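You operate a simulated robot arm through the tools that you are given. There is no shell and no other tool. Be economical: measure what you need, move in short steps, check, and stop when the job is done.

The job below is to be done with a simulated two-armed robot. You get a single attempt, and the scene is never put back.

TASK
Take the blue towel from the top of the orange-edged table and lay it out flat on the top of the purple-edged table.
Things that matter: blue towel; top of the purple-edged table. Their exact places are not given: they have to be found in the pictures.

The check looks at the end state, three seconds after you hand in, the way a careful person would. Anything else that was tipped, shoved, dropped, spilled or broken makes it a failure. Flat cloth is picked up by pressing the open fingertips on it (5 to 10 N) and closing them slowly along it; thin cloth reads only 2 to 8 mm in the jaws.

THE ROBOT
Two 6-joint arms with three-finger grippers on one trunk, on a base that drives. Base frame: it is fixed to the floor where the robot stands at the start and does not move with it; the origin is under the middle of the robot, x ahead of it, y to its left, z up; the surface under the hand at the start is at about z = 0.74. Lengths are in m, angles in rad, forces in N, time in s.
The left shoulder is at the start at [0.04, 0.147, 1.255], the right one opposite. With the tool pointing down near the work surface each hand reaches from about 0.32 to 0.54 m from the robot's upright axis, wherever it stands, measured 20 degrees to its own side. Places, roughly: top of the purple-edged table [0.7, 1, 0.7]. Payload 2.69 kg a hand.
Tool frame (each hand has its own): the origin (TCP) lies between the finger pads and is the grasp point; the fingertips stand 0.029 m ahead of it; z points along the fingers, y is the line along which they close. The gripper opens to 0.12 m. The gripper's body begins 0.078 m behind the TCP.
Orientation is that of the tool frame in the base frame, as a unit quaternion [x, y, z, w]. With the fingers straight down and closing along the base's y, the tool's x points along the base's -x, its y along +y and its z along -z.

THE INTERFACE
- The arms move only by the tool step_arm. It takes "left_commands", "right_commands" or both (then of equal length, played together; a hand with none holds still); each is a list of rows, each an object (a shift or turn left out is 0, a gripper value left out holds the last) with "delta_rot": the turn, a rotation vector about the tool's x, y, z in degrees, a list of three; "slide": the shift along the tool's x, y, z in m, a list of three; "grip": the gripper command, from -1 (shut) to 1 (fully open), values between in proportion. In form: [{"delta_rot": [wx, wy, wz], "slide": [tx, ty, tz], "grip": grip}, ...]. A call has 1 to 10 rows; each row is the pose to reach, as a shift and turn from the pose commanded when the call began, along the tool's axes at that moment. A row lasts 0.2 s, in which the tool goes at most 0.05 m and 0.15 rad; a call with a longer step from one row to the next is refused whole, and so is a gripper value outside its range. Where a pose cannot be reached the arm comes as near as it can. A force on the tool above 40 N (or 10 N above the force at the start of the call, whichever is more), or a blocked arm, ends the call early, and 0.2 s more pass. The fingers move at their own pace and stop on an object; they squeeze with about 30 N. The grip force told is the motor's: it shows also when the fingers shut on nothing. Time passes only in rows, and 0.2 s behind the last, so rows that repeat a pose let the fingers close. The reply holds the time, the measured pose of the TCP, the force on the tool along the base axes, the opening and the grip force, in the units named above and with some noise, with the torque about the TCP (base axes, N m) and any sound that the robot's microphone picked up, and new pictures: "views" is both (left out), scene, wrist or none (wrist: the cameras of the hands that moved).
- Cameras (640 x 400 px; columns grow to the right, rows downward): "scene" is now at [0.0921, -0.0061, 1.4488]; the picture's right is [0.03, -1.00, -0.00], its down [-0.86, -0.03, -0.50] and it looks along [0.50, 0.02, -0.86] (base axes); focal length 280 px, centre (320, 200). "left" rides on the left gripper at [0.063, 0, -0.104] in its tool frame; the picture's right is [0.00, 1.00, 0.00], its down [-0.83, 0.00, -0.56] and it looks along [-0.56, 0.00, 0.83] (tool axes); focal length 275 px, centre (320, 200). "right" rides on the right gripper at [0.063, 0, -0.104] in its tool frame; the picture's right is [0.00, 1.00, 0.00], its down [-0.83, 0.00, -0.56] and it looks along [-0.56, 0.00, 0.83] (tool axes); focal length 275 px, centre (320, 200).
- move_column(by): slides the trunk up (or, below 0, down) by that many m; the arms and the scene camera ride with it, the base frame stays. It gives what a move gives, with no picture.
- base_move(legs): drives the robot by 1 to 6 legs, each [ahead, turn to the left] in m and rad, along the robot's own axes; the way and the turn of a leg run together, so that a leg with both is an arc; at most 1.5 m and 3.142 rad a leg. The arms and the cameras ride along, it lands a little off, and it stops where it bumps. It gives what a move gives, and a new picture of the scene camera.
- aim_head(pan, tilt): turns the head with the scene camera to pan (to the left, within 1.501 rad either way) and tilt (down, from -0.506 to 1.204), counted from straight ahead of the robot. It gives what a move gives, and a new picture of the scene camera.
- point_at(camera, pixels): for up to 12 pixels [column, row] of the newest picture of that camera ("zoom" is the newest enlarged one), the place [x, y, z] in the base frame of the surface seen there, good to about 0.002 m, but the place of the scene camera against the robot may be out by one fixed shift of up to 0.012 m in any direction. No time passes.
- inspect(camera, box): a new picture of the part [left, top, right, bottom] of that camera's present view, enlarged. No time passes.
- close_job(): hands the job in; it is judged then, once.

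Go step by step. Measure first, check grasps and placings, and put right what went wrong. The budget is 80 turns and 260 pictures, counting those below and the enlarged ones. Unless the task says otherwise, let go and move clear before handing in, and close with one line.

The tools are called as a command line: name --argument value ..., lists and objects as JSON in quotes. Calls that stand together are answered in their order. step_arm: Moves the arms, as the interface text tells. Its arguments: {"type":"object","properties":{"left_commands":{"type":"array","items":{"type":"object","properties":{"delta_rot":{"type":"array","items":{"type":"number"}},"slide":{"type":"array","items":{"type":"number"}},"grip":{"type":"number"}}}},"right_commands":{"type":"array","items":{"type":"object","properties":{"delta_rot":{"type":"array","items":{"type":"number"}},"slide":{"type":"array","items":{"type":"number"}},"grip":{"type":"number"}}}},"views":{"type":"string","enum":["both","scene","wrist","none"]}},"required":[]} The other tools are called the same way: move_column (by) slides the trunk up or down; base_move (legs) drives the base; aim_head (pan, tilt) turns the head that bears the scene camera; point_at (camera, pixels) gives the place of the surface under pixels of a picture; inspect (camera, box) takes an enlarged picture of a part of a camera's view; close_job () hands the job in.

At the start:

```text
time_s: 0.0
left_eef_pos: [0.471, 0.0962, 0.9075]
left_tool_rot: [0.0, 1.0, 0.0, -0.001]
left_wrist_force: [0.5, -0.9, 0.8]
left_ft_torque: [0.03, 0.0, 0.03]
left_grip_width: 0.12
left_gripper_force: 0.1
right_eef_pos: [0.4619, -0.2766, 0.8946]
right_tool_rot: [0.0, 1.0, 0.0, -0.001]
right_wrist_force: [0.2, -0.1, -0.3]
right_ft_torque: [-0.02, 0.03, 0.02]
right_grip_width: 0.12
right_gripper_force: 0.1
trunk travel left (down, up): [-0.382, 0.115]
robot x, y, heading: [0.0009, 0.0027, -0.0]
head pan, tilt: [0.033, 1.042]
```

scene: 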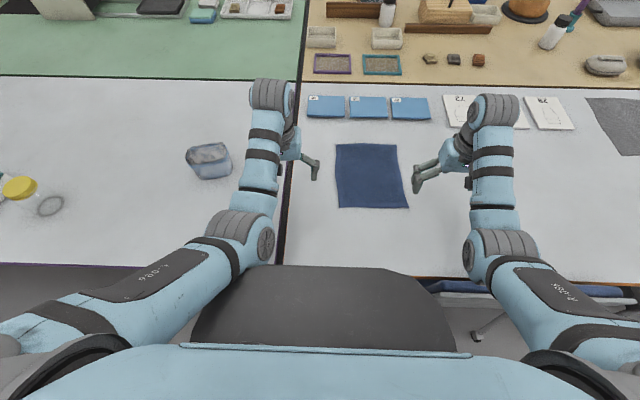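
right: 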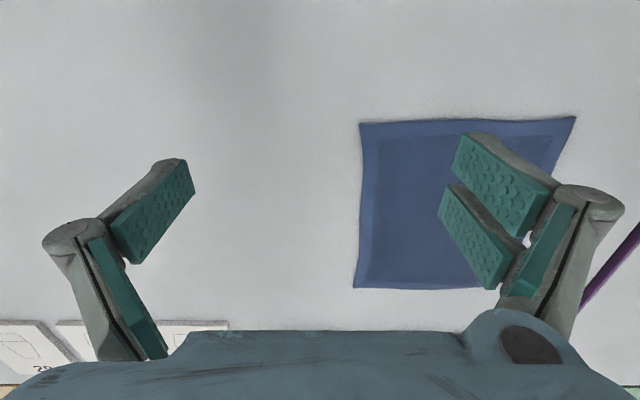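
left: 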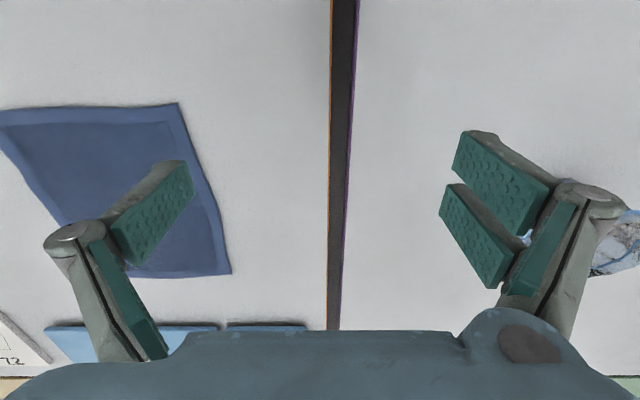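

The blue towel is at scene pixels (335–410, 143–208) and the purple-edged table is on the left, with a tub near (208,160). I'll measure the towel's corners, the table edge and the objects on it.

point_at --camera "scene" --pixels '[[336, 144], [395, 145], [409, 207], [340, 207], [370, 175], [288, 180], [275, 262], [208, 160], [230, 175], [120, 150], [120, 230], [50, 205]]'

aim_head --pan 0.8 --tilt 0.8

```text
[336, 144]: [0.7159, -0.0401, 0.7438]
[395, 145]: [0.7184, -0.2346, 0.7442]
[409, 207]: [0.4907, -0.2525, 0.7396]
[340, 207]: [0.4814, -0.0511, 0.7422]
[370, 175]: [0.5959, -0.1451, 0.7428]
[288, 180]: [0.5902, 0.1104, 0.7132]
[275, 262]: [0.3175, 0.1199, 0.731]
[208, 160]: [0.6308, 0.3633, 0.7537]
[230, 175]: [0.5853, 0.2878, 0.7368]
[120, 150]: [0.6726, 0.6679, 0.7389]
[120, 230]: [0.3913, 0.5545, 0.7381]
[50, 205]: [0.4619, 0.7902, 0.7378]
```

```text
time_s: 1.1
left_eef_pos: [0.4705, 0.0957, 0.9064]
left_tool_rot: [0.0, 1.0, 0.0, 0.0]
left_wrist_force: [0.0, -0.2, -0.1]
left_ft_torque: [0.04, 0.0, 0.02]
left_grip_width: 0.1202
left_gripper_force: 0.2
right_eef_pos: [0.463, -0.2785, 0.8947]
right_tool_rot: [0.0, 1.0, 0.001, 0.001]
right_wrist_force: [-0.1, 0.0, 0.2]
right_ft_torque: [0.01, 0.04, 0.02]
right_grip_width: 0.1195
right_gripper_force: 0.0
trunk travel left (down, up): [-0.382, 0.115]
robot x, y, heading: [0.0004, -0.0017, 0.0]
head pan, tilt: [0.799, 0.799]
```

scene: 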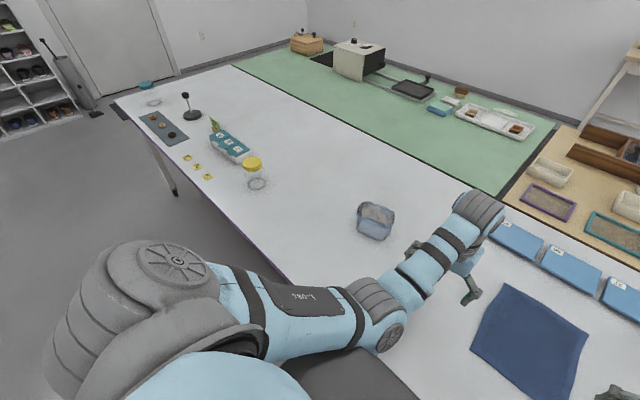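

The towel spans roughly x 0.48–0.72, y −0.25 to −0.05, and the free area on the purple table is around (0.5, 0.62). I'll refine the near corners with the wrist cameras and check the destination objects.

point_at --camera "right" --pixels '[[361, 126], [572, 119], [357, 285], [300, 200], [420, 200], [637, 232]]'

point_at --camera "left" --pixels '[[177, 106], [228, 272], [5, 112], [331, 200], [348, 200], [450, 120]]'

point_at --camera "scene" --pixels '[[240, 240], [285, 275], [258, 183], [252, 160], [375, 208], [360, 225], [390, 232], [207, 178], [230, 145], [300, 200], [150, 150], [180, 215]]'

```text
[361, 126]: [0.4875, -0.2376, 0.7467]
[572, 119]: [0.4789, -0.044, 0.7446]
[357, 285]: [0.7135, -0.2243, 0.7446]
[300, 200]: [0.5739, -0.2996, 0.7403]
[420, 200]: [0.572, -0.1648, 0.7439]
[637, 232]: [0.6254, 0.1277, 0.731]
```

```text
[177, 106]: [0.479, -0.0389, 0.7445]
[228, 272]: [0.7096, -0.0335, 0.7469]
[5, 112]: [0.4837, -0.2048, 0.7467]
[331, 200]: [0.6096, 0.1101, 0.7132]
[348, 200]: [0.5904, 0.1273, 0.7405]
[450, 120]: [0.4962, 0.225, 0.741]
```

```text
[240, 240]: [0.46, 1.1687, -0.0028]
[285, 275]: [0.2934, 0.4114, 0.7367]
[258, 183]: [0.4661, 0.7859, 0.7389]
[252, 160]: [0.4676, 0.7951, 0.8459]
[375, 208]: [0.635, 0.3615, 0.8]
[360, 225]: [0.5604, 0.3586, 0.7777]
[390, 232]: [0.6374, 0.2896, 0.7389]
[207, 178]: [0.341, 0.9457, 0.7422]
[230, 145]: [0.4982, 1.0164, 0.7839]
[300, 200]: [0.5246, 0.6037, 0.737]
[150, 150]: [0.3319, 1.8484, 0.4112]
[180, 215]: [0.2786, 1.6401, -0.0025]
```

Corner measurements: near-right (0.488,−0.238), near-left (0.479,−0.042), table z≈0.741. I'll bring both hands, narrowed to about 3 cm, above the near corners.

step_arm --left_commands '[{"slide": [-0.006, -0.04, 0.015], "grip": -0.5}, {"slide": [-0.012, -0.08, 0.03], "grip": -0.5}, {"slide": [-0.018, -0.12, 0.045], "grip": -0.5}, {"slide": [-0.022, -0.157, 0.06], "grip": -0.5}, {"slide": [-0.022, -0.157, 0.1], "grip": -0.5}, {"slide": [-0.022, -0.157, 0.1], "grip": -0.5}]' --right_commands '[{"slide": [-0.01, 0.015, 0.015], "grip": -0.5}, {"slide": [-0.02, 0.03, 0.03], "grip": -0.5}, {"slide": [-0.03, 0.045, 0.045], "grip": -0.5}, {"slide": [-0.032, 0.06, 0.06], "grip": -0.5}, {"slide": [-0.032, 0.06, 0.088], "grip": -0.5}, {"slide": [-0.032, 0.06, 0.088], "grip": -0.5}]' --views "wrist"

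aim_head --pan 0 --tilt 1.0

```text
time_s: 2.5
left_eef_pos: [0.4793, -0.0022, 0.817]
left_tool_rot: [0.0, 1.0, -0.002, 0.0]
left_wrist_force: [0.7, 0.7, 0.2]
left_ft_torque: [0.0, 0.0, 0.0]
left_grip_width: 0.03
left_gripper_force: 0.0
left hand out of reach, approached as far as the arm can: row 2, 3, 4, 5, 6
right_eef_pos: [0.4964, -0.2168, 0.8068]
right_tool_rot: [0.001, 1.0, -0.001, 0.0]
right_wrist_force: [0.2, -0.3, -0.5]
right_ft_torque: [0.02, 0.02, 0.0]
right_grip_width: 0.03
right_gripper_force: 0.0
trunk travel left (down, up): [-0.382, 0.115]
robot x, y, heading: [0.002, -0.0039, 0.001]
head pan, tilt: [0.799, 0.799]
```

right: 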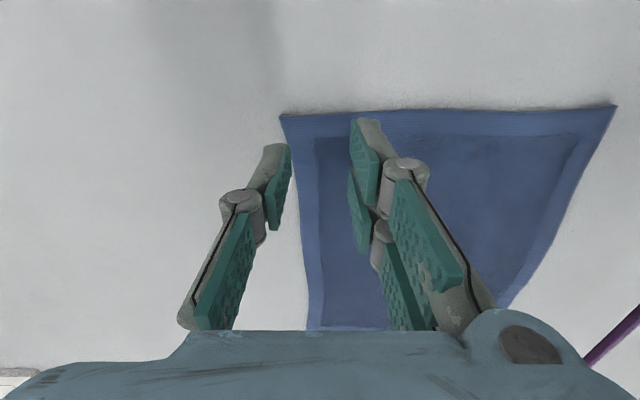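
left: 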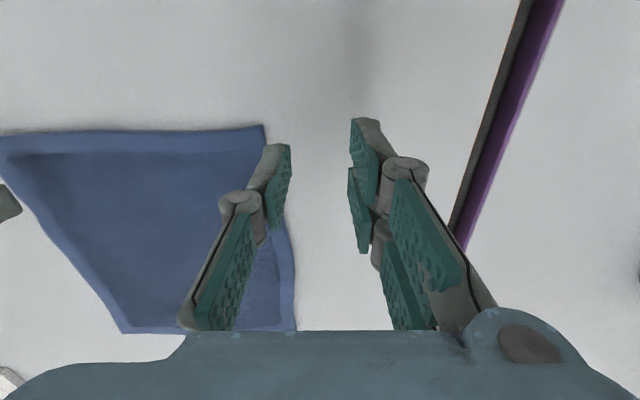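

```text
time_s: 3.6
left_eef_pos: [0.4791, -0.0019, 0.8181]
left_tool_rot: [0.0, 1.0, -0.002, 0.001]
left_wrist_force: [-0.2, -0.1, -0.3]
left_ft_torque: [0.02, 0.02, 0.0]
left_grip_width: 0.0298
left_gripper_force: 0.1
right_eef_pos: [0.4951, -0.2173, 0.8072]
right_tool_rot: [0.0, 1.0, 0.0, 0.0]
right_wrist_force: [0.0, 0.1, -0.2]
right_ft_torque: [-0.01, 0.0, 0.03]
right_grip_width: 0.0299
right_gripper_force: 0.1
trunk travel left (down, up): [-0.382, 0.115]
robot x, y, heading: [0.0019, 0.0002, 0.003]
head pan, tilt: [0.0, 1.0]
```

scene: 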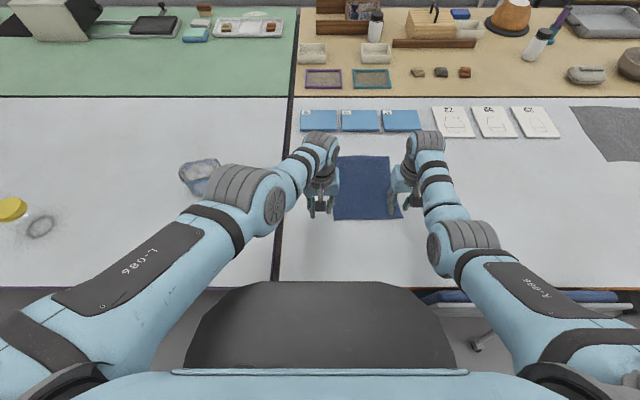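

The left hand ran out of reach at y≈−0.002 instead of −0.06, so the robot should stand in front of the towel. I'll raise the hands, then shift the base about 0.14 m to the right by backing out at an angle and returning.

step_arm --left_commands '[{"slide": [0, 0.02, -0.04]}, {"slide": [0, 0.04, -0.08]}, {"slide": [0, 0.06, -0.12]}, {"slide": [0, 0.08, -0.14]}]' --right_commands '[{"slide": [0, 0, -0.04]}, {"slide": [0, 0, -0.08]}, {"slide": [0, 0, -0.12]}, {"slide": [0, 0, -0.14]}]' --views "none"

base_move --legs '[[0, 0.5], [-0.3, 0], [0, -0.5], [0.263, 0]]'

```text
time_s: 4.6
left_eef_pos: [0.5431, 0.0571, 0.9455]
left_tool_rot: [0.001, 1.0, 0.0, -0.001]
left_wrist_force: [0.2, -0.4, 1.1]
left_ft_torque: [-0.04, -0.01, -0.01]
left_grip_width: 0.0299
left_gripper_force: 0.1
left hand out of reach, approached as far as the arm can: row 1, 2, 3, 4
right_eef_pos: [0.5067, -0.2184, 0.9366]
right_tool_rot: [0.0, 1.0, 0.0, -0.001]
right_wrist_force: [0.2, 1.3, -0.2]
right_ft_torque: [0.0, -0.01, 0.01]
right_grip_width: 0.0298
right_gripper_force: 0.1
right hand out of reach, approached as far as the arm can: row 4
trunk travel left (down, up): [-0.382, 0.115]
robot x, y, heading: [0.0029, 0.0011, 0.002]
head pan, tilt: [0.0, 1.0]
```

```text
time_s: 10.9
left_eef_pos: [0.5225, -0.0818, 0.951]
left_tool_rot: [0.0, 1.0, 0.0, 0.004]
left_wrist_force: [-0.5, 0.5, 0.1]
left_ft_torque: [0.0, -0.02, 0.0]
left_grip_width: 0.0298
left_gripper_force: 0.1
right_eef_pos: [0.4834, -0.356, 0.9413]
right_tool_rot: [-0.001, 1.0, -0.001, 0.005]
right_wrist_force: [0.0, -0.2, 0.4]
right_ft_torque: [0.02, -0.01, 0.0]
right_grip_width: 0.0299
right_gripper_force: 0.0
trunk travel left (down, up): [-0.382, 0.115]
robot x, y, heading: [-0.0152, -0.1398, 0.004]
head pan, tilt: [0.0, 1.0]
stopped in leg 4: the robot was blocked; the commanded pose is now the measured one
```

scene: 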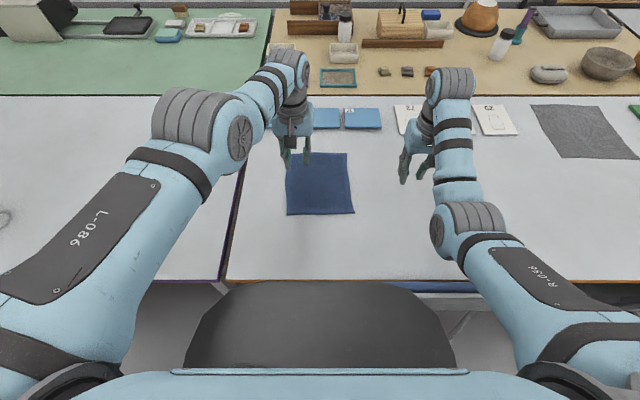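

The base is now at y=−0.14 (it stopped a little early against something, at x=−0.015), and the towel hasn't moved. I'll bring both hands over the near corners again.

step_arm --left_commands '[{"slide": [0.01, 0.005, 0.03]}, {"slide": [0.02, 0.01, 0.06]}, {"slide": [0.03, 0.015, 0.09]}, {"slide": [0.03, 0.02, 0.12]}, {"slide": [0.03, 0.02, 0.15]}, {"slide": [0.03, 0.02, 0.15]}]' --right_commands '[{"slide": [-0.003, 0.03, 0.03]}, {"slide": [-0.006, 0.06, 0.06]}, {"slide": [-0.009, 0.09, 0.09]}, {"slide": [-0.012, 0.12, 0.12]}, {"slide": [-0.014, 0.139, 0.14]}, {"slide": [-0.014, 0.139, 0.14]}]' --views "both"

```text
time_s: 12.3
left_eef_pos: [0.4899, -0.0584, 0.8016]
left_tool_rot: [0.001, 1.0, 0.001, -0.001]
left_wrist_force: [0.1, 0.4, -0.1]
left_ft_torque: [-0.02, 0.01, 0.0]
left_grip_width: 0.0301
left_gripper_force: 0.1
left hand out of reach, approached as far as the arm can: row 1, 2, 3, 5, 6
right_eef_pos: [0.4919, -0.2218, 0.8031]
right_tool_rot: [0.0, 1.0, 0.001, 0.002]
right_wrist_force: [0.8, 0.5, 0.0]
right_ft_torque: [0.04, 0.05, -0.02]
right_grip_width: 0.0301
right_gripper_force: 0.1
right hand out of reach, approached as far as the arm can: row 5, 6
trunk travel left (down, up): [-0.382, 0.115]
robot x, y, heading: [-0.0149, -0.1385, -0.0]
head pan, tilt: [0.0, 1.0]
```

scene: 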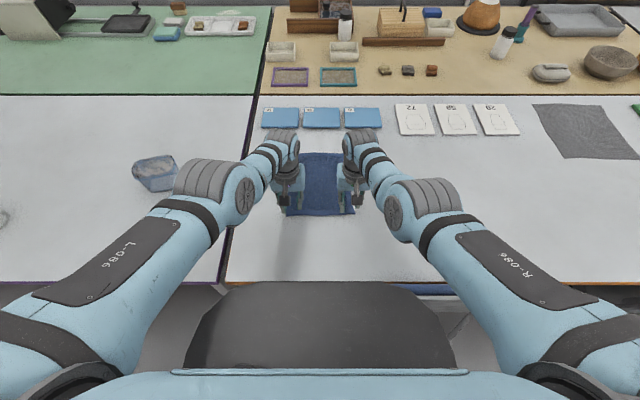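
right: 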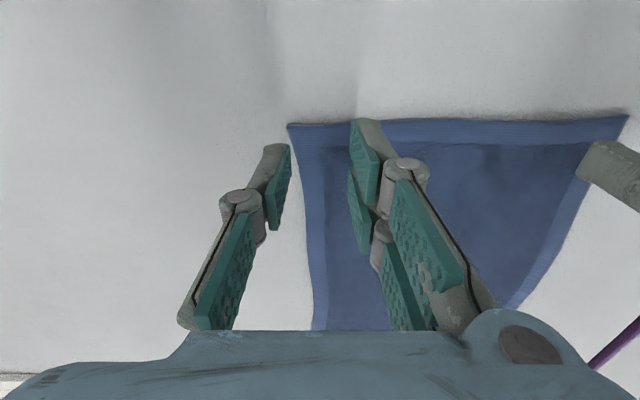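
left: 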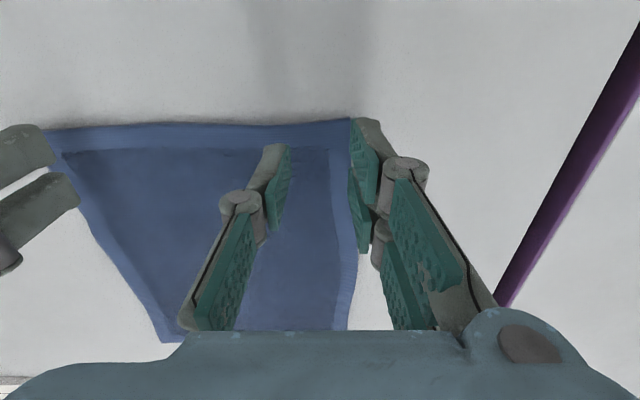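

Both hands sit slightly outboard, with the outer fingers right at the towel corners (left view (350,120)). I'll nudge them inward while going down close to the cloth.

step_arm --left_commands '[{"slide": [0.005, -0.006, 0.01]}, {"slide": [0.008, -0.012, 0.018]}, {"slide": [0.008, -0.012, 0.018]}]' --right_commands '[{"slide": [0.0, 0.006, 0.01]}, {"slide": [0.002, 0.01, 0.018]}, {"slide": [0.002, 0.01, 0.018]}]' --views "wrist"

```text
time_s: 13.1
left_eef_pos: [0.4789, -0.0671, 0.7846]
left_tool_rot: [0.0, 1.0, 0.0, 0.001]
left_wrist_force: [0.3, -0.6, -0.5]
left_ft_torque: [-0.03, -0.05, 0.01]
left_grip_width: 0.0299
left_gripper_force: 0.0
left hand out of reach, approached as far as the arm can: row 2, 3
right_eef_pos: [0.4826, -0.2148, 0.7888]
right_tool_rot: [0.0, 1.0, 0.0, 0.001]
right_wrist_force: [-0.4, -0.5, 0.3]
right_ft_torque: [-0.01, 0.0, 0.02]
right_grip_width: 0.0297
right_gripper_force: 0.1
right hand out of reach, approached as far as the arm can: row 1, 2, 3
trunk travel left (down, up): [-0.382, 0.115]
robot x, y, heading: [-0.0105, -0.1405, -0.001]
head pan, tilt: [0.0, 1.0]
```

right: 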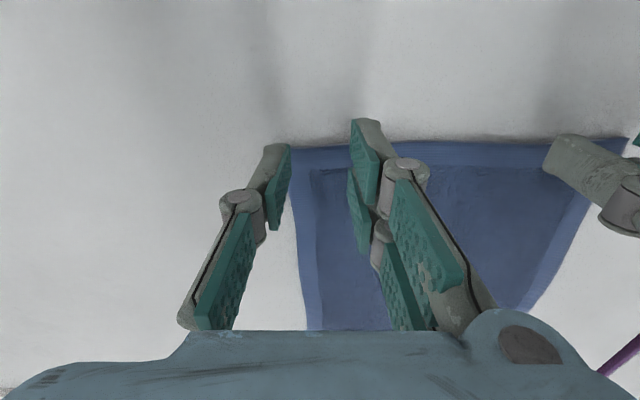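
left: 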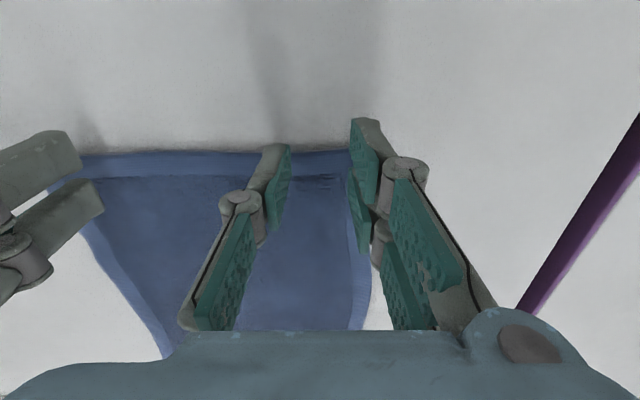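

The hands are at the outer edge of their reach here (x fell short by about 1 cm). I'll raise them and lower the trunk by 0.1 m to gain reach.

step_arm --left_commands '[{"slide": [0, 0, -0.04]}, {"slide": [0, 0, -0.08]}, {"slide": [0, 0, -0.11]}]' --right_commands '[{"slide": [0, 0, -0.04]}, {"slide": [0, 0, -0.08]}, {"slide": [0, 0, -0.11]}]' --views "none"

move_column --by -0.1

```text
time_s: 13.9
left_eef_pos: [0.5153, -0.0784, 0.884]
left_tool_rot: [0.0, 1.0, 0.001, 0.0]
left_wrist_force: [0.7, -0.8, -0.7]
left_ft_torque: [-0.02, 0.01, 0.0]
left_grip_width: 0.0302
left_gripper_force: 0.0
left hand out of reach, approached as far as the arm can: row 1, 2, 3
right_eef_pos: [0.4815, -0.2188, 0.8997]
right_tool_rot: [0.0, 1.0, 0.0, 0.002]
right_wrist_force: [-0.3, 0.0, 0.9]
right_ft_torque: [0.01, -0.02, 0.01]
right_grip_width: 0.03
right_gripper_force: 0.1
trunk travel left (down, up): [-0.382, 0.115]
robot x, y, heading: [-0.0104, -0.1377, 0.002]
head pan, tilt: [0.0, 1.0]
```

```text
time_s: 15.2
left_eef_pos: [0.5142, -0.0784, 0.7832]
left_tool_rot: [0.0, 1.0, 0.001, 0.0]
left_wrist_force: [-0.4, 0.2, 0.3]
left_ft_torque: [0.03, 0.03, 0.0]
left_grip_width: 0.03
left_gripper_force: 0.1
right_eef_pos: [0.4828, -0.218, 0.8002]
right_tool_rot: [-0.001, 1.0, 0.0, 0.002]
right_wrist_force: [-0.3, 1.0, -0.1]
right_ft_torque: [-0.01, 0.03, 0.01]
right_grip_width: 0.03
right_gripper_force: 0.1
trunk travel left (down, up): [-0.282, 0.215]
robot x, y, heading: [-0.015, -0.1368, 0.004]
head pan, tilt: [0.0, 1.0]
```

Left is at (0.514,−0.078), right at (0.483,−0.218). I'll make a small aligning move and look at how commands resolve.

step_arm --left_commands '[{"slide": [-0.01, 0.0, 0.0]}, {"slide": [-0.014, 0.0, 0.0]}]' --right_commands '[{"slide": [-0.01, 0.0, 0.01]}, {"slide": [-0.017, 0.0, 0.015]}]' --views "wrist"

```text
time_s: 15.8
left_eef_pos: [0.5186, -0.0735, 0.7863]
left_tool_rot: [0.0, 1.0, 0.0, -0.001]
left_wrist_force: [0.4, 0.0, 0.2]
left_ft_torque: [-0.02, 0.0, 0.0]
left_grip_width: 0.0297
left_gripper_force: 0.0
left hand out of reach, approached as far as the arm can: row 1, 2
right_eef_pos: [0.5011, -0.2191, 0.7861]
right_tool_rot: [0.0, 1.0, 0.0, 0.001]
right_wrist_force: [0.6, 0.3, 0.3]
right_ft_torque: [0.04, 0.03, 0.03]
right_grip_width: 0.0298
right_gripper_force: 0.2
trunk travel left (down, up): [-0.282, 0.215]
robot x, y, heading: [-0.0112, -0.14, 0.002]
head pan, tilt: [0.0, 1.0]
```

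right: 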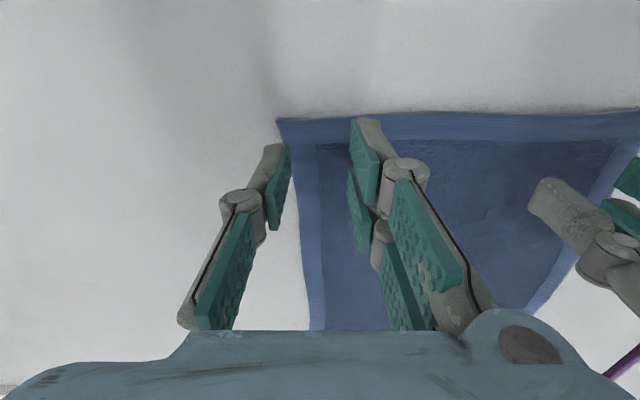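
left: 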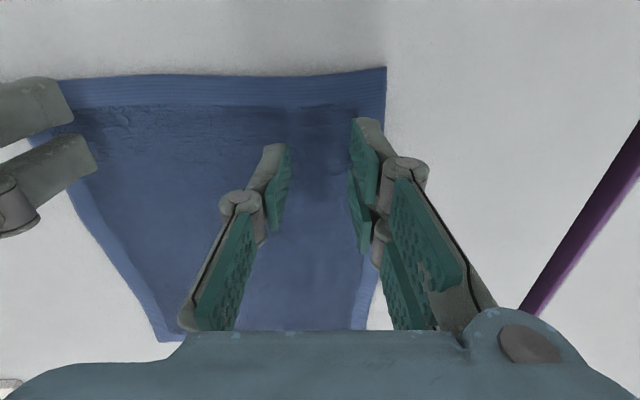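

Right is well placed at (0.501,−0.219); left is a little deep (x 0.519). I'll pull left back toward the edge while descending.

step_arm --left_commands '[{"slide": [0.008, 0.003, 0.006]}, {"slide": [0.015, 0.003, 0.01]}]' --right_commands '[{"slide": [0.0, 0.004, 0.004]}, {"slide": [0.0, 0.008, 0.008]}]' --views "none"

```text
time_s: 16.4
left_eef_pos: [0.5121, -0.0725, 0.7718]
left_tool_rot: [0.001, 1.0, 0.001, -0.002]
left_wrist_force: [0.1, 1.3, 3.0]
left_ft_torque: [0.06, -0.01, -0.01]
left_grip_width: 0.03
left_gripper_force: 0.1
left hand out of reach, approached as far as the arm can: row 1, 2
right_eef_pos: [0.5003, -0.21, 0.778]
right_tool_rot: [-0.001, 1.0, 0.0, 0.001]
right_wrist_force: [0.6, 0.3, 0.0]
right_ft_torque: [-0.03, 0.0, -0.01]
right_grip_width: 0.0301
right_gripper_force: 0.1
trunk travel left (down, up): [-0.282, 0.215]
robot x, y, heading: [-0.01, -0.1349, 0.0]
head pan, tilt: [0.0, 1.0]
```

Left already touches (3 N) but is 3 cm inside the edge, which would leave a loose flap. Raising the trunk 0.06 m should let it come back toward the edge.

move_column --by 0.06

step_arm --left_commands '[{"slide": [0.005, 0.0, 0.03]}, {"slide": [0.01, 0.0, 0.045]}, {"slide": [0.01, 0.0, 0.045]}]' --right_commands '[{"slide": [0.0, 0.0, 0.03]}, {"slide": [0.003, 0.0, 0.05]}, {"slide": [0.003, 0.0, 0.05]}]' --views "wrist"

```text
time_s: 17.4
left_eef_pos: [0.5117, -0.0726, 0.8321]
left_tool_rot: [0.0, 1.0, 0.002, -0.001]
left_wrist_force: [-0.7, 0.9, -0.2]
left_ft_torque: [0.02, 0.0, 0.01]
left_grip_width: 0.0301
left_gripper_force: 0.0
right_eef_pos: [0.5, -0.2099, 0.8373]
right_tool_rot: [0.0, 1.0, 0.0, 0.0]
right_wrist_force: [0.6, -0.4, -1.0]
right_ft_torque: [0.01, 0.01, -0.02]
right_grip_width: 0.0299
right_gripper_force: 0.1
trunk travel left (down, up): [-0.342, 0.155]
robot x, y, heading: [-0.0154, -0.1347, -0.002]
head pan, tilt: [0.0, 1.0]
```

```text
time_s: 18.2
left_eef_pos: [0.4973, -0.0712, 0.7884]
left_tool_rot: [0.0, 1.0, 0.0, -0.001]
left_wrist_force: [-0.1, -0.7, 0.7]
left_ft_torque: [-0.03, 0.03, 0.05]
left_grip_width: 0.0299
left_gripper_force: 0.1
left hand out of reach, approached as far as the arm can: row 2, 3
right_eef_pos: [0.4958, -0.2098, 0.7865]
right_tool_rot: [0.0, 1.0, 0.0, 0.002]
right_wrist_force: [-0.6, 0.7, 0.7]
right_ft_torque: [0.0, 0.01, -0.01]
right_grip_width: 0.03
right_gripper_force: 0.1
trunk travel left (down, up): [-0.342, 0.155]
robot x, y, heading: [-0.0116, -0.1364, -0.002]
head pan, tilt: [0.0, 1.0]
```

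right: 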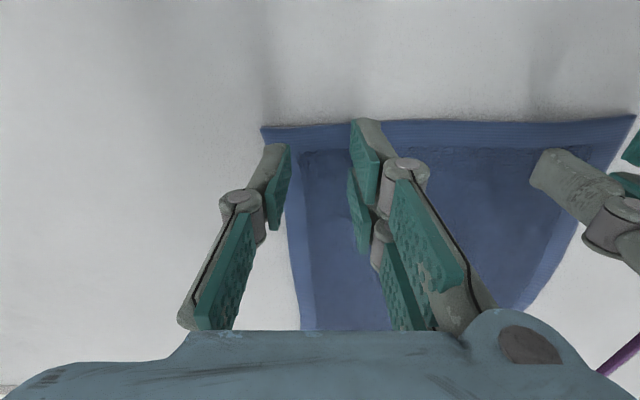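
left: 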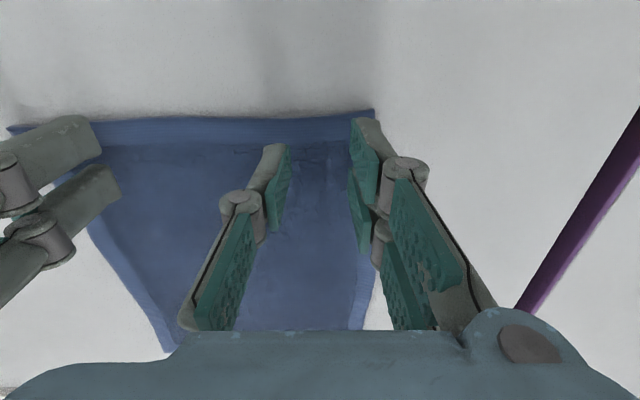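

Both hands now sit over the near corners, about 1–2 cm inside the edge. I'll lower to contact in small steps.

step_arm --left_commands '[{"slide": [0.0, 0.0, 0.008]}, {"slide": [0.0, 0.0, 0.014]}, {"slide": [0.0, 0.0, 0.017]}]' --right_commands '[{"slide": [0.0, 0.0, 0.008]}, {"slide": [0.0, 0.0, 0.014]}, {"slide": [0.0, 0.0, 0.017]}]' --views "none"

```text
time_s: 19.0
left_eef_pos: [0.4935, -0.068, 0.7774]
left_tool_rot: [0.0, 1.0, 0.001, -0.002]
left_wrist_force: [0.1, -0.4, -0.1]
left_ft_torque: [-0.02, 0.0, -0.04]
left_grip_width: 0.0301
left_gripper_force: 0.0
left hand out of reach, approached as far as the arm can: row 2, 3
right_eef_pos: [0.4934, -0.2123, 0.7729]
right_tool_rot: [0.0, 1.0, 0.0, 0.003]
right_wrist_force: [1.3, 1.1, 6.2]
right_ft_torque: [0.06, -0.07, 0.0]
right_grip_width: 0.0298
right_gripper_force: 0.2
right hand out of reach, approached as far as the arm can: row 3
trunk travel left (down, up): [-0.342, 0.155]
robot x, y, heading: [-0.015, -0.1394, 0.001]
head pan, tilt: [0.0, 1.0]
```

Right presses at 6 N; left is still ~4 mm above the cloth. I'll lower left only.

step_arm --left_commands '[{"slide": [0.003, 0.003, 0.003]}, {"slide": [0.003, 0.003, 0.006]}]' --views "none"

```text
time_s: 19.6
left_eef_pos: [0.4912, -0.0665, 0.7728]
left_tool_rot: [0.0, 1.0, 0.001, -0.001]
left_wrist_force: [-0.1, -0.3, 4.9]
left_ft_torque: [-0.01, -0.02, 0.01]
left_grip_width: 0.0298
left_gripper_force: 0.0
right_eef_pos: [0.4927, -0.2134, 0.7717]
right_tool_rot: [0.0, 1.0, 0.0, 0.001]
right_wrist_force: [1.7, 1.3, 5.7]
right_ft_torque: [0.08, -0.07, 0.0]
right_grip_width: 0.0297
right_gripper_force: 0.0
trunk travel left (down, up): [-0.342, 0.155]
robot x, y, heading: [-0.0114, -0.1389, 0.002]
head pan, tilt: [0.0, 1.0]
```

Both press at about 5 N. I'll close slowly along the cloth, pressing 1 mm more.

step_arm --left_commands '[{"slide": [0, 0, 0.001], "grip": -0.6}, {"slide": [0, 0, 0.001], "grip": -0.68}, {"slide": [0, 0, 0.001], "grip": -0.76}, {"slide": [0, 0, 0.001], "grip": -0.84}, {"slide": [0, 0, 0.001], "grip": -0.92}, {"slide": [0, 0, 0.001], "grip": -1}, {"slide": [0, 0, 0.001], "grip": -1}, {"slide": [0, 0, 0.0], "grip": -1}]' --right_commands '[{"slide": [0, 0, 0.001], "grip": -0.6}, {"slide": [0, 0, 0.001], "grip": -0.68}, {"slide": [0, 0, 0.001], "grip": -0.76}, {"slide": [0, 0, 0.001], "grip": -0.84}, {"slide": [0, 0, 0.001], "grip": -0.92}, {"slide": [0, 0, 0.001], "grip": -1}, {"slide": [0, 0, 0.001], "grip": -1}, {"slide": [0, 0, 0.0], "grip": -1}]' --views "wrist"

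```text
time_s: 21.4
left_eef_pos: [0.4904, -0.0664, 0.7695]
left_tool_rot: [0.0, 1.0, 0.001, -0.002]
left_wrist_force: [-0.5, -0.1, 1.2]
left_ft_torque: [0.0, 0.03, -0.02]
left_grip_width: 0.0001
left_gripper_force: 28.6
right_eef_pos: [0.4929, -0.2124, 0.7707]
right_tool_rot: [0.0, 1.0, 0.001, 0.001]
right_wrist_force: [0.1, -0.2, 1.7]
right_ft_torque: [0.0, 0.03, -0.05]
right_grip_width: 0.0034
right_gripper_force: 29.4
trunk travel left (down, up): [-0.342, 0.155]
robot x, y, heading: [-0.0123, -0.1385, -0.002]
head pan, tilt: [0.0, 1.0]
```

right: 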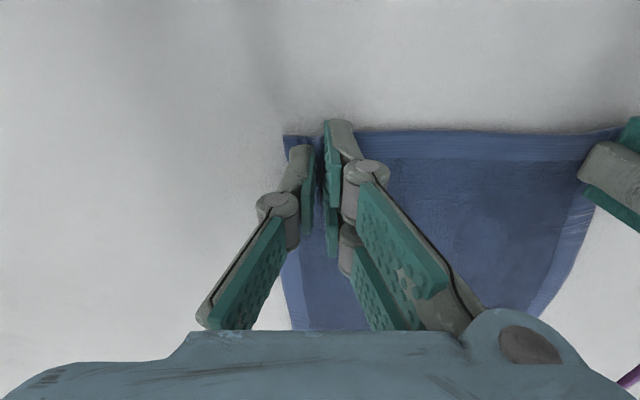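
left: 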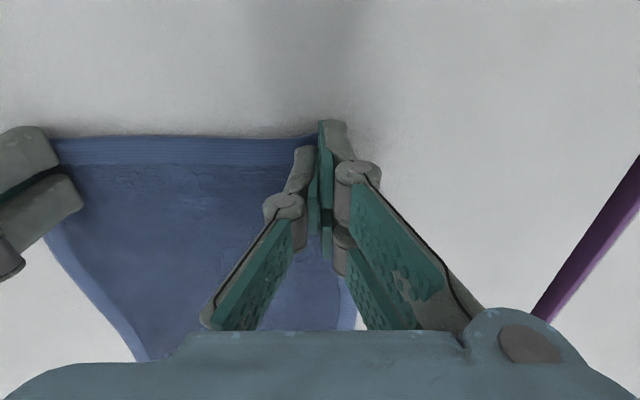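

Right holds cloth (3.4 mm) but left closed on nothing (0.1 mm) since its outer finger was at the edge. I'll lift left, reopen to ~2.4 cm and move it 1 cm inward.

step_arm --left_commands '[{"slide": [0, 0, -0.015], "grip": -1}, {"slide": [0, -0.006, -0.015], "grip": -0.6}, {"slide": [0, -0.012, -0.012], "grip": -0.6}, {"slide": [0, -0.012, -0.008], "grip": -0.6}]' --views "wrist"

```text
time_s: 22.4
left_eef_pos: [0.4907, -0.0785, 0.7797]
left_tool_rot: [0.0, 1.0, 0.001, -0.002]
left_wrist_force: [0.1, 0.1, 0.2]
left_ft_torque: [0.0, 0.02, -0.01]
left_grip_width: 0.0241
left_gripper_force: 0.1
right_eef_pos: [0.4933, -0.2114, 0.7716]
right_tool_rot: [0.0, 1.0, 0.0, 0.001]
right_wrist_force: [-0.6, 0.1, 1.6]
right_ft_torque: [-0.05, 0.0, 0.0]
right_grip_width: 0.0036
right_gripper_force: 30.5
trunk travel left (down, up): [-0.342, 0.155]
robot x, y, heading: [-0.0093, -0.1372, -0.003]
head pan, tilt: [0.0, 1.0]
```

left: 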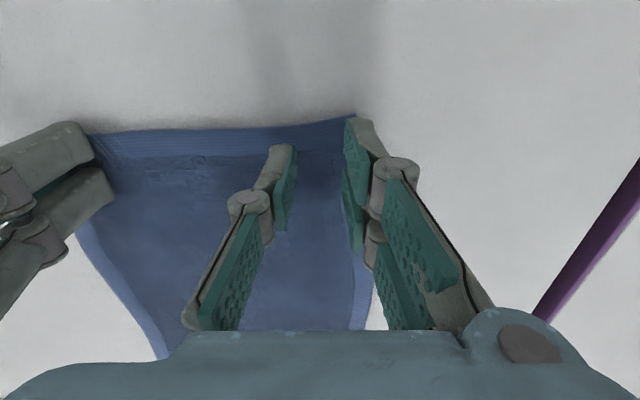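

Let me measure the near-left corner against the finger.

point_at --camera "left" --pixels '[[350, 119], [335, 122], [320, 135], [320, 170], [362, 240], [366, 290], [357, 125]]'

```text
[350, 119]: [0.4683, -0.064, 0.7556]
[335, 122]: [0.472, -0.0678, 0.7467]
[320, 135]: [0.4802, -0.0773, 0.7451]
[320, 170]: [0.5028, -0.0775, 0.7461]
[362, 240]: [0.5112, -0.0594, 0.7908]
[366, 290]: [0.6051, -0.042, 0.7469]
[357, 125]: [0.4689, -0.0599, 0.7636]
```

The corner is at about (0.47,−0.058), so the outer finger barely covers cloth, and moving further inward would crowd the right gripper. I'll yaw the left hand 45° so it pinches across the corner.

step_arm --left_commands '[{"delta_rot": [0, 0, 8], "slide": [0, 0, -0.006]}, {"delta_rot": [0, 0, 16], "slide": [0, 0, -0.006]}, {"delta_rot": [0, 0, 24], "slide": [0, 0, -0.006]}, {"delta_rot": [0, 0, 32], "slide": [0, 0, -0.006]}, {"delta_rot": [0, 0, 40], "slide": [0, 0, -0.003]}, {"delta_rot": [0, 0, 45], "slide": [0, 0, 0]}, {"delta_rot": [0, 0, 45], "slide": [0, 0, 0]}]' --views "wrist"

```text
time_s: 24.0
left_eef_pos: [0.4915, -0.0772, 0.7776]
left_tool_rot: [0.384, 0.923, 0.0, -0.002]
left_wrist_force: [0.0, 0.4, 0.4]
left_ft_torque: [0.0, 0.01, 0.0]
left_grip_width: 0.0241
left_gripper_force: 0.1
right_eef_pos: [0.4942, -0.2125, 0.7722]
right_tool_rot: [0.0, 1.0, 0.0, 0.002]
right_wrist_force: [-0.8, -0.6, 1.1]
right_ft_torque: [-0.04, -0.01, -0.01]
right_grip_width: 0.0037
right_gripper_force: 30.5
trunk travel left (down, up): [-0.342, 0.155]
robot x, y, heading: [-0.0114, -0.1384, -0.003]
head pan, tilt: [0.0, 1.0]
```

left: 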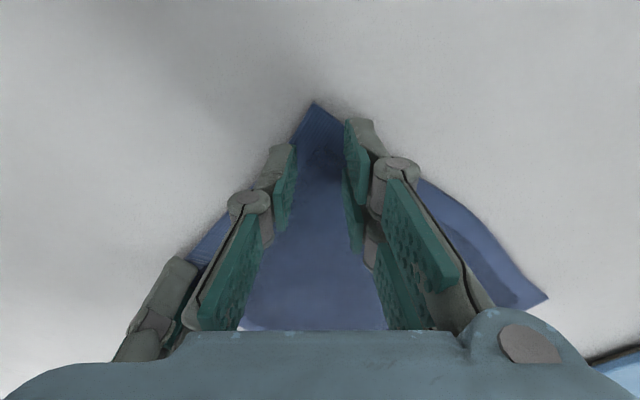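

The corner (315,105) is now nicely bisected, but the fingertips straddle the edges. I'll go 1 cm further inward and press.

step_arm --left_commands '[{"slide": [-0.006, 0, 0.0]}, {"slide": [-0.011, 0, 0.003]}, {"slide": [-0.011, 0, 0.006]}, {"slide": [-0.011, 0, 0.007]}]' --views "wrist"

```text
time_s: 25.0
left_eef_pos: [0.4891, -0.0819, 0.7773]
left_tool_rot: [0.383, 0.924, 0.001, -0.001]
left_wrist_force: [0.1, -0.7, 0.3]
left_ft_torque: [0.0, -0.01, 0.02]
left_grip_width: 0.0242
left_gripper_force: 0.1
left hand out of reach, approached as far as the arm can: row 1, 2, 3, 4
right_eef_pos: [0.4932, -0.2132, 0.7713]
right_tool_rot: [0.0, 1.0, 0.0, 0.001]
right_wrist_force: [-0.8, -0.6, 2.0]
right_ft_torque: [-0.03, -0.01, -0.01]
right_grip_width: 0.0037
right_gripper_force: 30.2
trunk travel left (down, up): [-0.342, 0.155]
robot x, y, heading: [-0.0139, -0.1366, -0.0]
head pan, tilt: [0.0, 1.0]
```

left: 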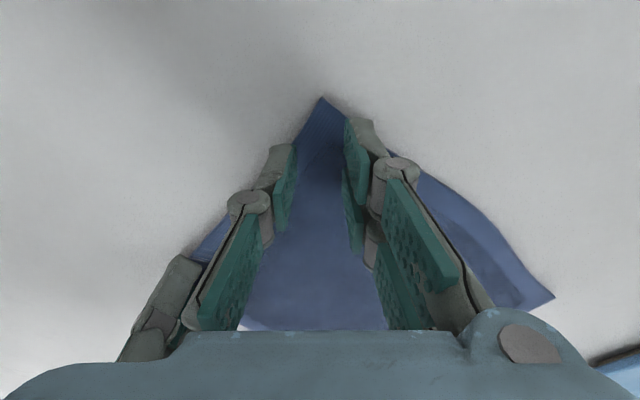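

Left stands 3 cm along the corner's bisector, so both fingers are on cloth; it just hasn't touched (z 0.777). I'll narrow slightly and press down.

step_arm --left_commands '[{"slide": [0.003, 0, 0.003], "grip": -0.68}, {"slide": [0.004, 0, 0.006], "grip": -0.68}, {"slide": [0.004, 0, 0.008], "grip": -0.68}]' --views "none"

```text
time_s: 25.8
left_eef_pos: [0.4863, -0.0788, 0.7714]
left_tool_rot: [0.383, 0.924, 0.001, 0.0]
left_wrist_force: [2.4, -1.0, 12.7]
left_ft_torque: [-0.07, -0.14, 0.03]
left_grip_width: 0.0186
left_gripper_force: 0.0
right_eef_pos: [0.4917, -0.2123, 0.7714]
right_tool_rot: [0.001, 1.0, 0.0, 0.003]
right_wrist_force: [0.3, 0.7, 0.8]
right_ft_torque: [-0.01, 0.03, -0.02]
right_grip_width: 0.0037
right_gripper_force: 29.8
trunk travel left (down, up): [-0.342, 0.155]
robot x, y, heading: [-0.0108, -0.1405, 0.004]
head pan, tilt: [0.0, 1.0]
```

Pressing at about 12 N, a bit high; I'll ease 1 mm and close slowly.

step_arm --left_commands '[{"slide": [0, 0, -0.001], "grip": -0.73}, {"slide": [0, 0, -0.001], "grip": -0.78}, {"slide": [0, 0, -0.001], "grip": -0.83}, {"slide": [0, 0, -0.001], "grip": -0.88}, {"slide": [0, 0, -0.001], "grip": -0.94}, {"slide": [0, 0, -0.001], "grip": -1}, {"slide": [0, 0, -0.001], "grip": -1}, {"slide": [0, 0, -0.001], "grip": -1}]' --views "wrist"

```text
time_s: 27.6
left_eef_pos: [0.487, -0.078, 0.7695]
left_tool_rot: [0.383, 0.924, -0.001, -0.003]
left_wrist_force: [0.0, 0.1, 0.8]
left_ft_torque: [0.01, -0.01, 0.01]
left_grip_width: 0.0
left_gripper_force: 28.7
right_eef_pos: [0.4941, -0.2119, 0.7712]
right_tool_rot: [0.0, 1.0, 0.0, 0.001]
right_wrist_force: [-0.1, -0.3, 0.1]
right_ft_torque: [-0.02, 0.03, -0.07]
right_grip_width: 0.0033
right_gripper_force: 29.9
trunk travel left (down, up): [-0.342, 0.155]
robot x, y, heading: [-0.0158, -0.1384, 0.002]
head pan, tilt: [0.0, 1.0]
```

left: 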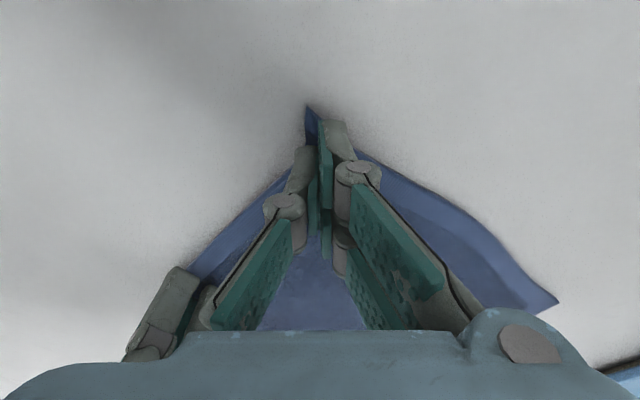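

Left reads 0.0 mm again, though the corner looks narrowed. I'll zoom in before deciding.

inspect --camera "left" --box '[240, 80, 400, 180]'

inspect --camera "right" --box '[240, 80, 400, 180]'

```text
4.00 times, centred on (320, 130) of left
```

zoom: 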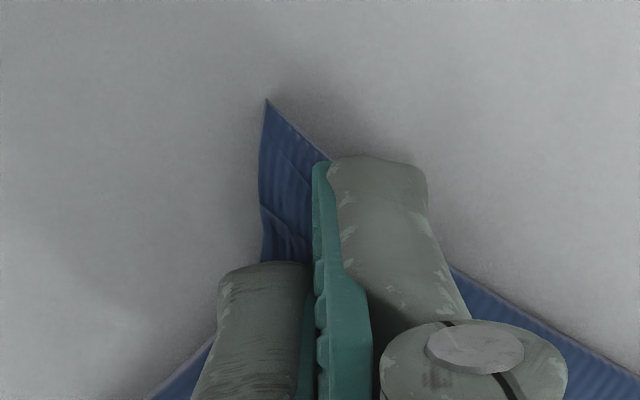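

```text
4.00 times, centred on (320, 130) of right
```

zoom: 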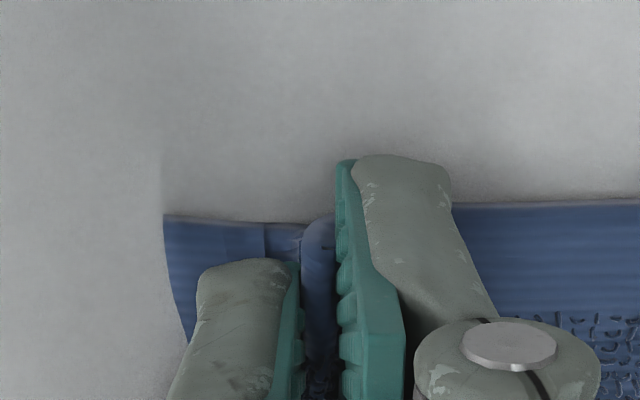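

The left fingers slid over the cloth. I'll lift left, turn it to a full 90° yaw (closing along x, clear of the right gripper), reopen to 3 cm, lift right 2 cm, and lower the trunk 2 cm for reach.

step_arm --left_commands '[{"slide": [0, 0, -0.02], "grip": -1}, {"delta_rot": [0, 0, 8], "slide": [0, 0, -0.035], "grip": -0.5}, {"delta_rot": [0, 0, 16], "slide": [0, 0, -0.04], "grip": -0.5}, {"delta_rot": [0, 0, 24], "slide": [0, 0, -0.04], "grip": -0.5}, {"delta_rot": [0, 0, 32], "slide": [0, 0, -0.04], "grip": -0.5}, {"delta_rot": [0, 0, 40], "slide": [0, 0, -0.04], "grip": -0.5}, {"delta_rot": [0, 0, 45], "slide": [0, 0, -0.04], "grip": -0.5}]' --right_commands '[{"slide": [0, 0, -0.005]}, {"slide": [0, 0, -0.01]}, {"slide": [0, 0, -0.015]}, {"slide": [0, 0, -0.02]}, {"slide": [0, 0, -0.02]}, {"slide": [0, 0, -0.02]}, {"slide": [0, 0, -0.02]}]' --views "none"

move_column --by -0.02

step_arm --left_commands '[{"slide": [0, 0, 0.005]}]' --views "both"

```text
time_s: 29.2
left_eef_pos: [0.4871, -0.0772, 0.8094]
left_tool_rot: [0.708, 0.706, -0.001, -0.002]
left_wrist_force: [0.6, -0.1, 0.2]
left_ft_torque: [0.03, -0.01, -0.03]
left_grip_width: 0.0299
left_gripper_force: 0.1
right_eef_pos: [0.4936, -0.2116, 0.7894]
right_tool_rot: [0.0, 1.0, 0.0, 0.002]
right_wrist_force: [-0.5, 1.1, -0.8]
right_ft_torque: [-0.06, 0.03, 0.02]
right_grip_width: 0.0035
right_gripper_force: 29.4
trunk travel left (down, up): [-0.342, 0.155]
robot x, y, heading: [-0.0131, -0.1385, -0.0]
head pan, tilt: [0.0, 1.0]
```

```text
time_s: 29.9
left_eef_pos: [0.4859, -0.0781, 0.7887]
left_tool_rot: [0.707, 0.707, 0.0, -0.002]
left_wrist_force: [0.0, 1.0, 0.8]
left_ft_torque: [0.02, -0.02, 0.0]
left_grip_width: 0.0299
left_gripper_force: 0.1
right_eef_pos: [0.4934, -0.2123, 0.7712]
right_tool_rot: [0.0, 1.0, 0.0, 0.002]
right_wrist_force: [1.4, 0.2, 3.6]
right_ft_torque: [-0.04, -0.05, -0.01]
right_grip_width: 0.0034
right_gripper_force: 30.2
trunk travel left (down, up): [-0.322, 0.175]
robot x, y, heading: [-0.0153, -0.1408, 0.002]
head pan, tilt: [0.0, 1.0]
```

```text
time_s: 30.3
left_eef_pos: [0.4854, -0.0788, 0.7827]
left_tool_rot: [0.707, 0.708, 0.0, -0.002]
left_wrist_force: [0.3, -0.3, -0.5]
left_ft_torque: [0.01, -0.01, -0.06]
left_grip_width: 0.03
left_gripper_force: 0.1
right_eef_pos: [0.4939, -0.2121, 0.7705]
right_tool_rot: [0.0, 1.0, 0.0, 0.001]
right_wrist_force: [0.1, 0.0, 4.7]
right_ft_torque: [-0.06, 0.01, -0.03]
right_grip_width: 0.0037
right_gripper_force: 29.9
trunk travel left (down, up): [-0.322, 0.175]
robot x, y, heading: [-0.0112, -0.1368, 0.005]
head pan, tilt: [0.0, 1.0]
```

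scene: 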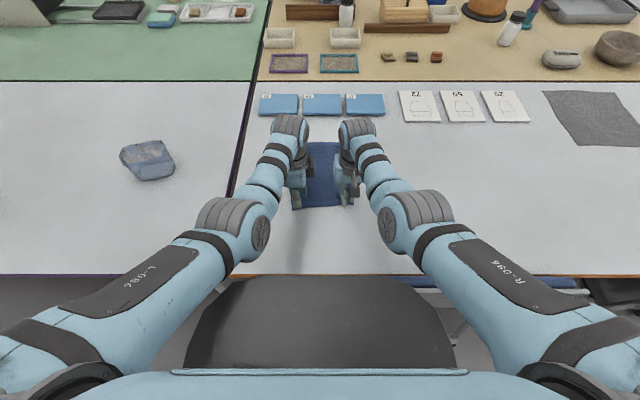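
left: 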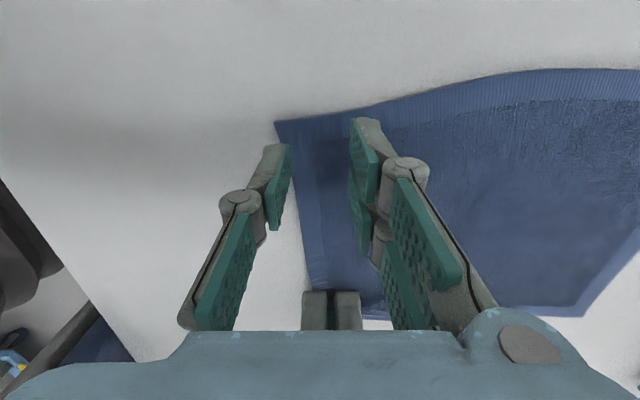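

Yaw works; the corner is at (275,120) in the left view. Moving 2 cm in +x (tool y) and 6 mm inward puts both fingers on the cloth; then I press.

step_arm --left_commands '[{"slide": [-0.003, 0.01, 0]}, {"slide": [-0.007, 0.02, 0]}, {"slide": [-0.007, 0.02, 0.006]}, {"slide": [-0.007, 0.02, 0.009]}]' --views "wrist"

```text
time_s: 31.3
left_eef_pos: [0.498, -0.0794, 0.7819]
left_tool_rot: [0.707, 0.707, 0.0, -0.003]
left_wrist_force: [-0.4, 0.0, -0.1]
left_ft_torque: [-0.02, 0.01, 0.01]
left_grip_width: 0.0301
left_gripper_force: 0.1
left hand out of reach, approached as far as the arm can: row 2, 3, 4
right_eef_pos: [0.4934, -0.2108, 0.7691]
right_tool_rot: [0.0, 1.0, 0.0, 0.002]
right_wrist_force: [-0.2, 0.5, 5.3]
right_ft_torque: [-0.03, 0.02, 0.03]
right_grip_width: 0.0034
right_gripper_force: 29.7
trunk travel left (down, up): [-0.322, 0.175]
robot x, y, heading: [-0.0156, -0.1386, -0.0]
head pan, tilt: [0.0, 1.0]
```

left: 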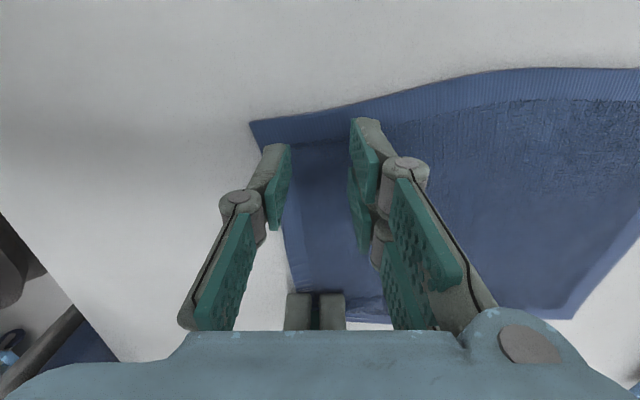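

Both fingers are over cloth but 1 cm high at the reach limit. I'll lower the trunk 1.5 cm more, lifting right equally first.

step_arm --left_commands '[{"slide": [0, 0, -0.009]}, {"slide": [0, 0, -0.009]}]' --right_commands '[{"slide": [0, 0, -0.01]}, {"slide": [0, 0, -0.018]}]' --views "none"

move_column --by -0.015

step_arm --left_commands '[{"slide": [0, 0, 0.003]}, {"slide": [0, 0, 0.006]}]' --views "wrist"

```text
time_s: 31.9
left_eef_pos: [0.4983, -0.0805, 0.789]
left_tool_rot: [0.707, 0.707, 0.0, -0.002]
left_wrist_force: [-0.3, -0.7, -0.6]
left_ft_torque: [-0.01, -0.01, -0.02]
left_grip_width: 0.03
left_gripper_force: 0.1
right_eef_pos: [0.4938, -0.2135, 0.7872]
right_tool_rot: [0.0, 1.0, 0.001, 0.001]
right_wrist_force: [0.5, -0.6, -0.2]
right_ft_torque: [-0.02, 0.0, 0.02]
right_grip_width: 0.0034
right_gripper_force: 30.1
trunk travel left (down, up): [-0.322, 0.175]
robot x, y, heading: [-0.0112, -0.1374, -0.004]
head pan, tilt: [0.0, 1.0]
```

```text
time_s: 32.5
left_eef_pos: [0.4985, -0.0796, 0.7742]
left_tool_rot: [0.707, 0.707, 0.0, -0.001]
left_wrist_force: [0.0, 0.1, 0.5]
left_ft_torque: [-0.03, 0.01, 0.0]
left_grip_width: 0.03
left_gripper_force: 0.0
right_eef_pos: [0.495, -0.2136, 0.7737]
right_tool_rot: [0.0, 1.0, 0.0, 0.002]
right_wrist_force: [-0.3, 0.2, 0.2]
right_ft_torque: [-0.01, 0.01, -0.02]
right_grip_width: 0.0037
right_gripper_force: 29.9
trunk travel left (down, up): [-0.307, 0.19]
robot x, y, heading: [-0.0189, -0.1361, -0.002]
head pan, tilt: [0.0, 1.0]
```

```text
time_s: 33.1
left_eef_pos: [0.497, -0.0809, 0.771]
left_tool_rot: [0.706, 0.708, 0.002, 0.001]
left_wrist_force: [1.8, 2.0, 25.3]
left_ft_torque: [0.04, -0.2, -0.02]
left_grip_width: 0.0301
left_gripper_force: 4.3
right_eef_pos: [0.4926, -0.2123, 0.7745]
right_tool_rot: [-0.001, 1.0, 0.0, 0.004]
right_wrist_force: [-0.6, 0.3, 0.6]
right_ft_torque: [-0.04, -0.01, -0.01]
right_grip_width: 0.0033
right_gripper_force: 29.9
trunk travel left (down, up): [-0.307, 0.19]
robot x, y, heading: [-0.0119, -0.1376, 0.0]
head pan, tilt: [0.0, 1.0]
```

left: 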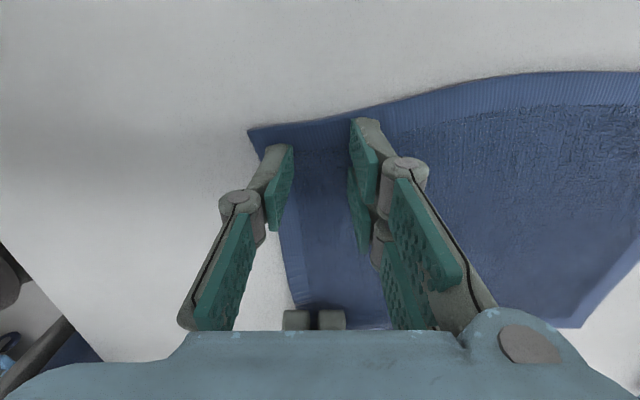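

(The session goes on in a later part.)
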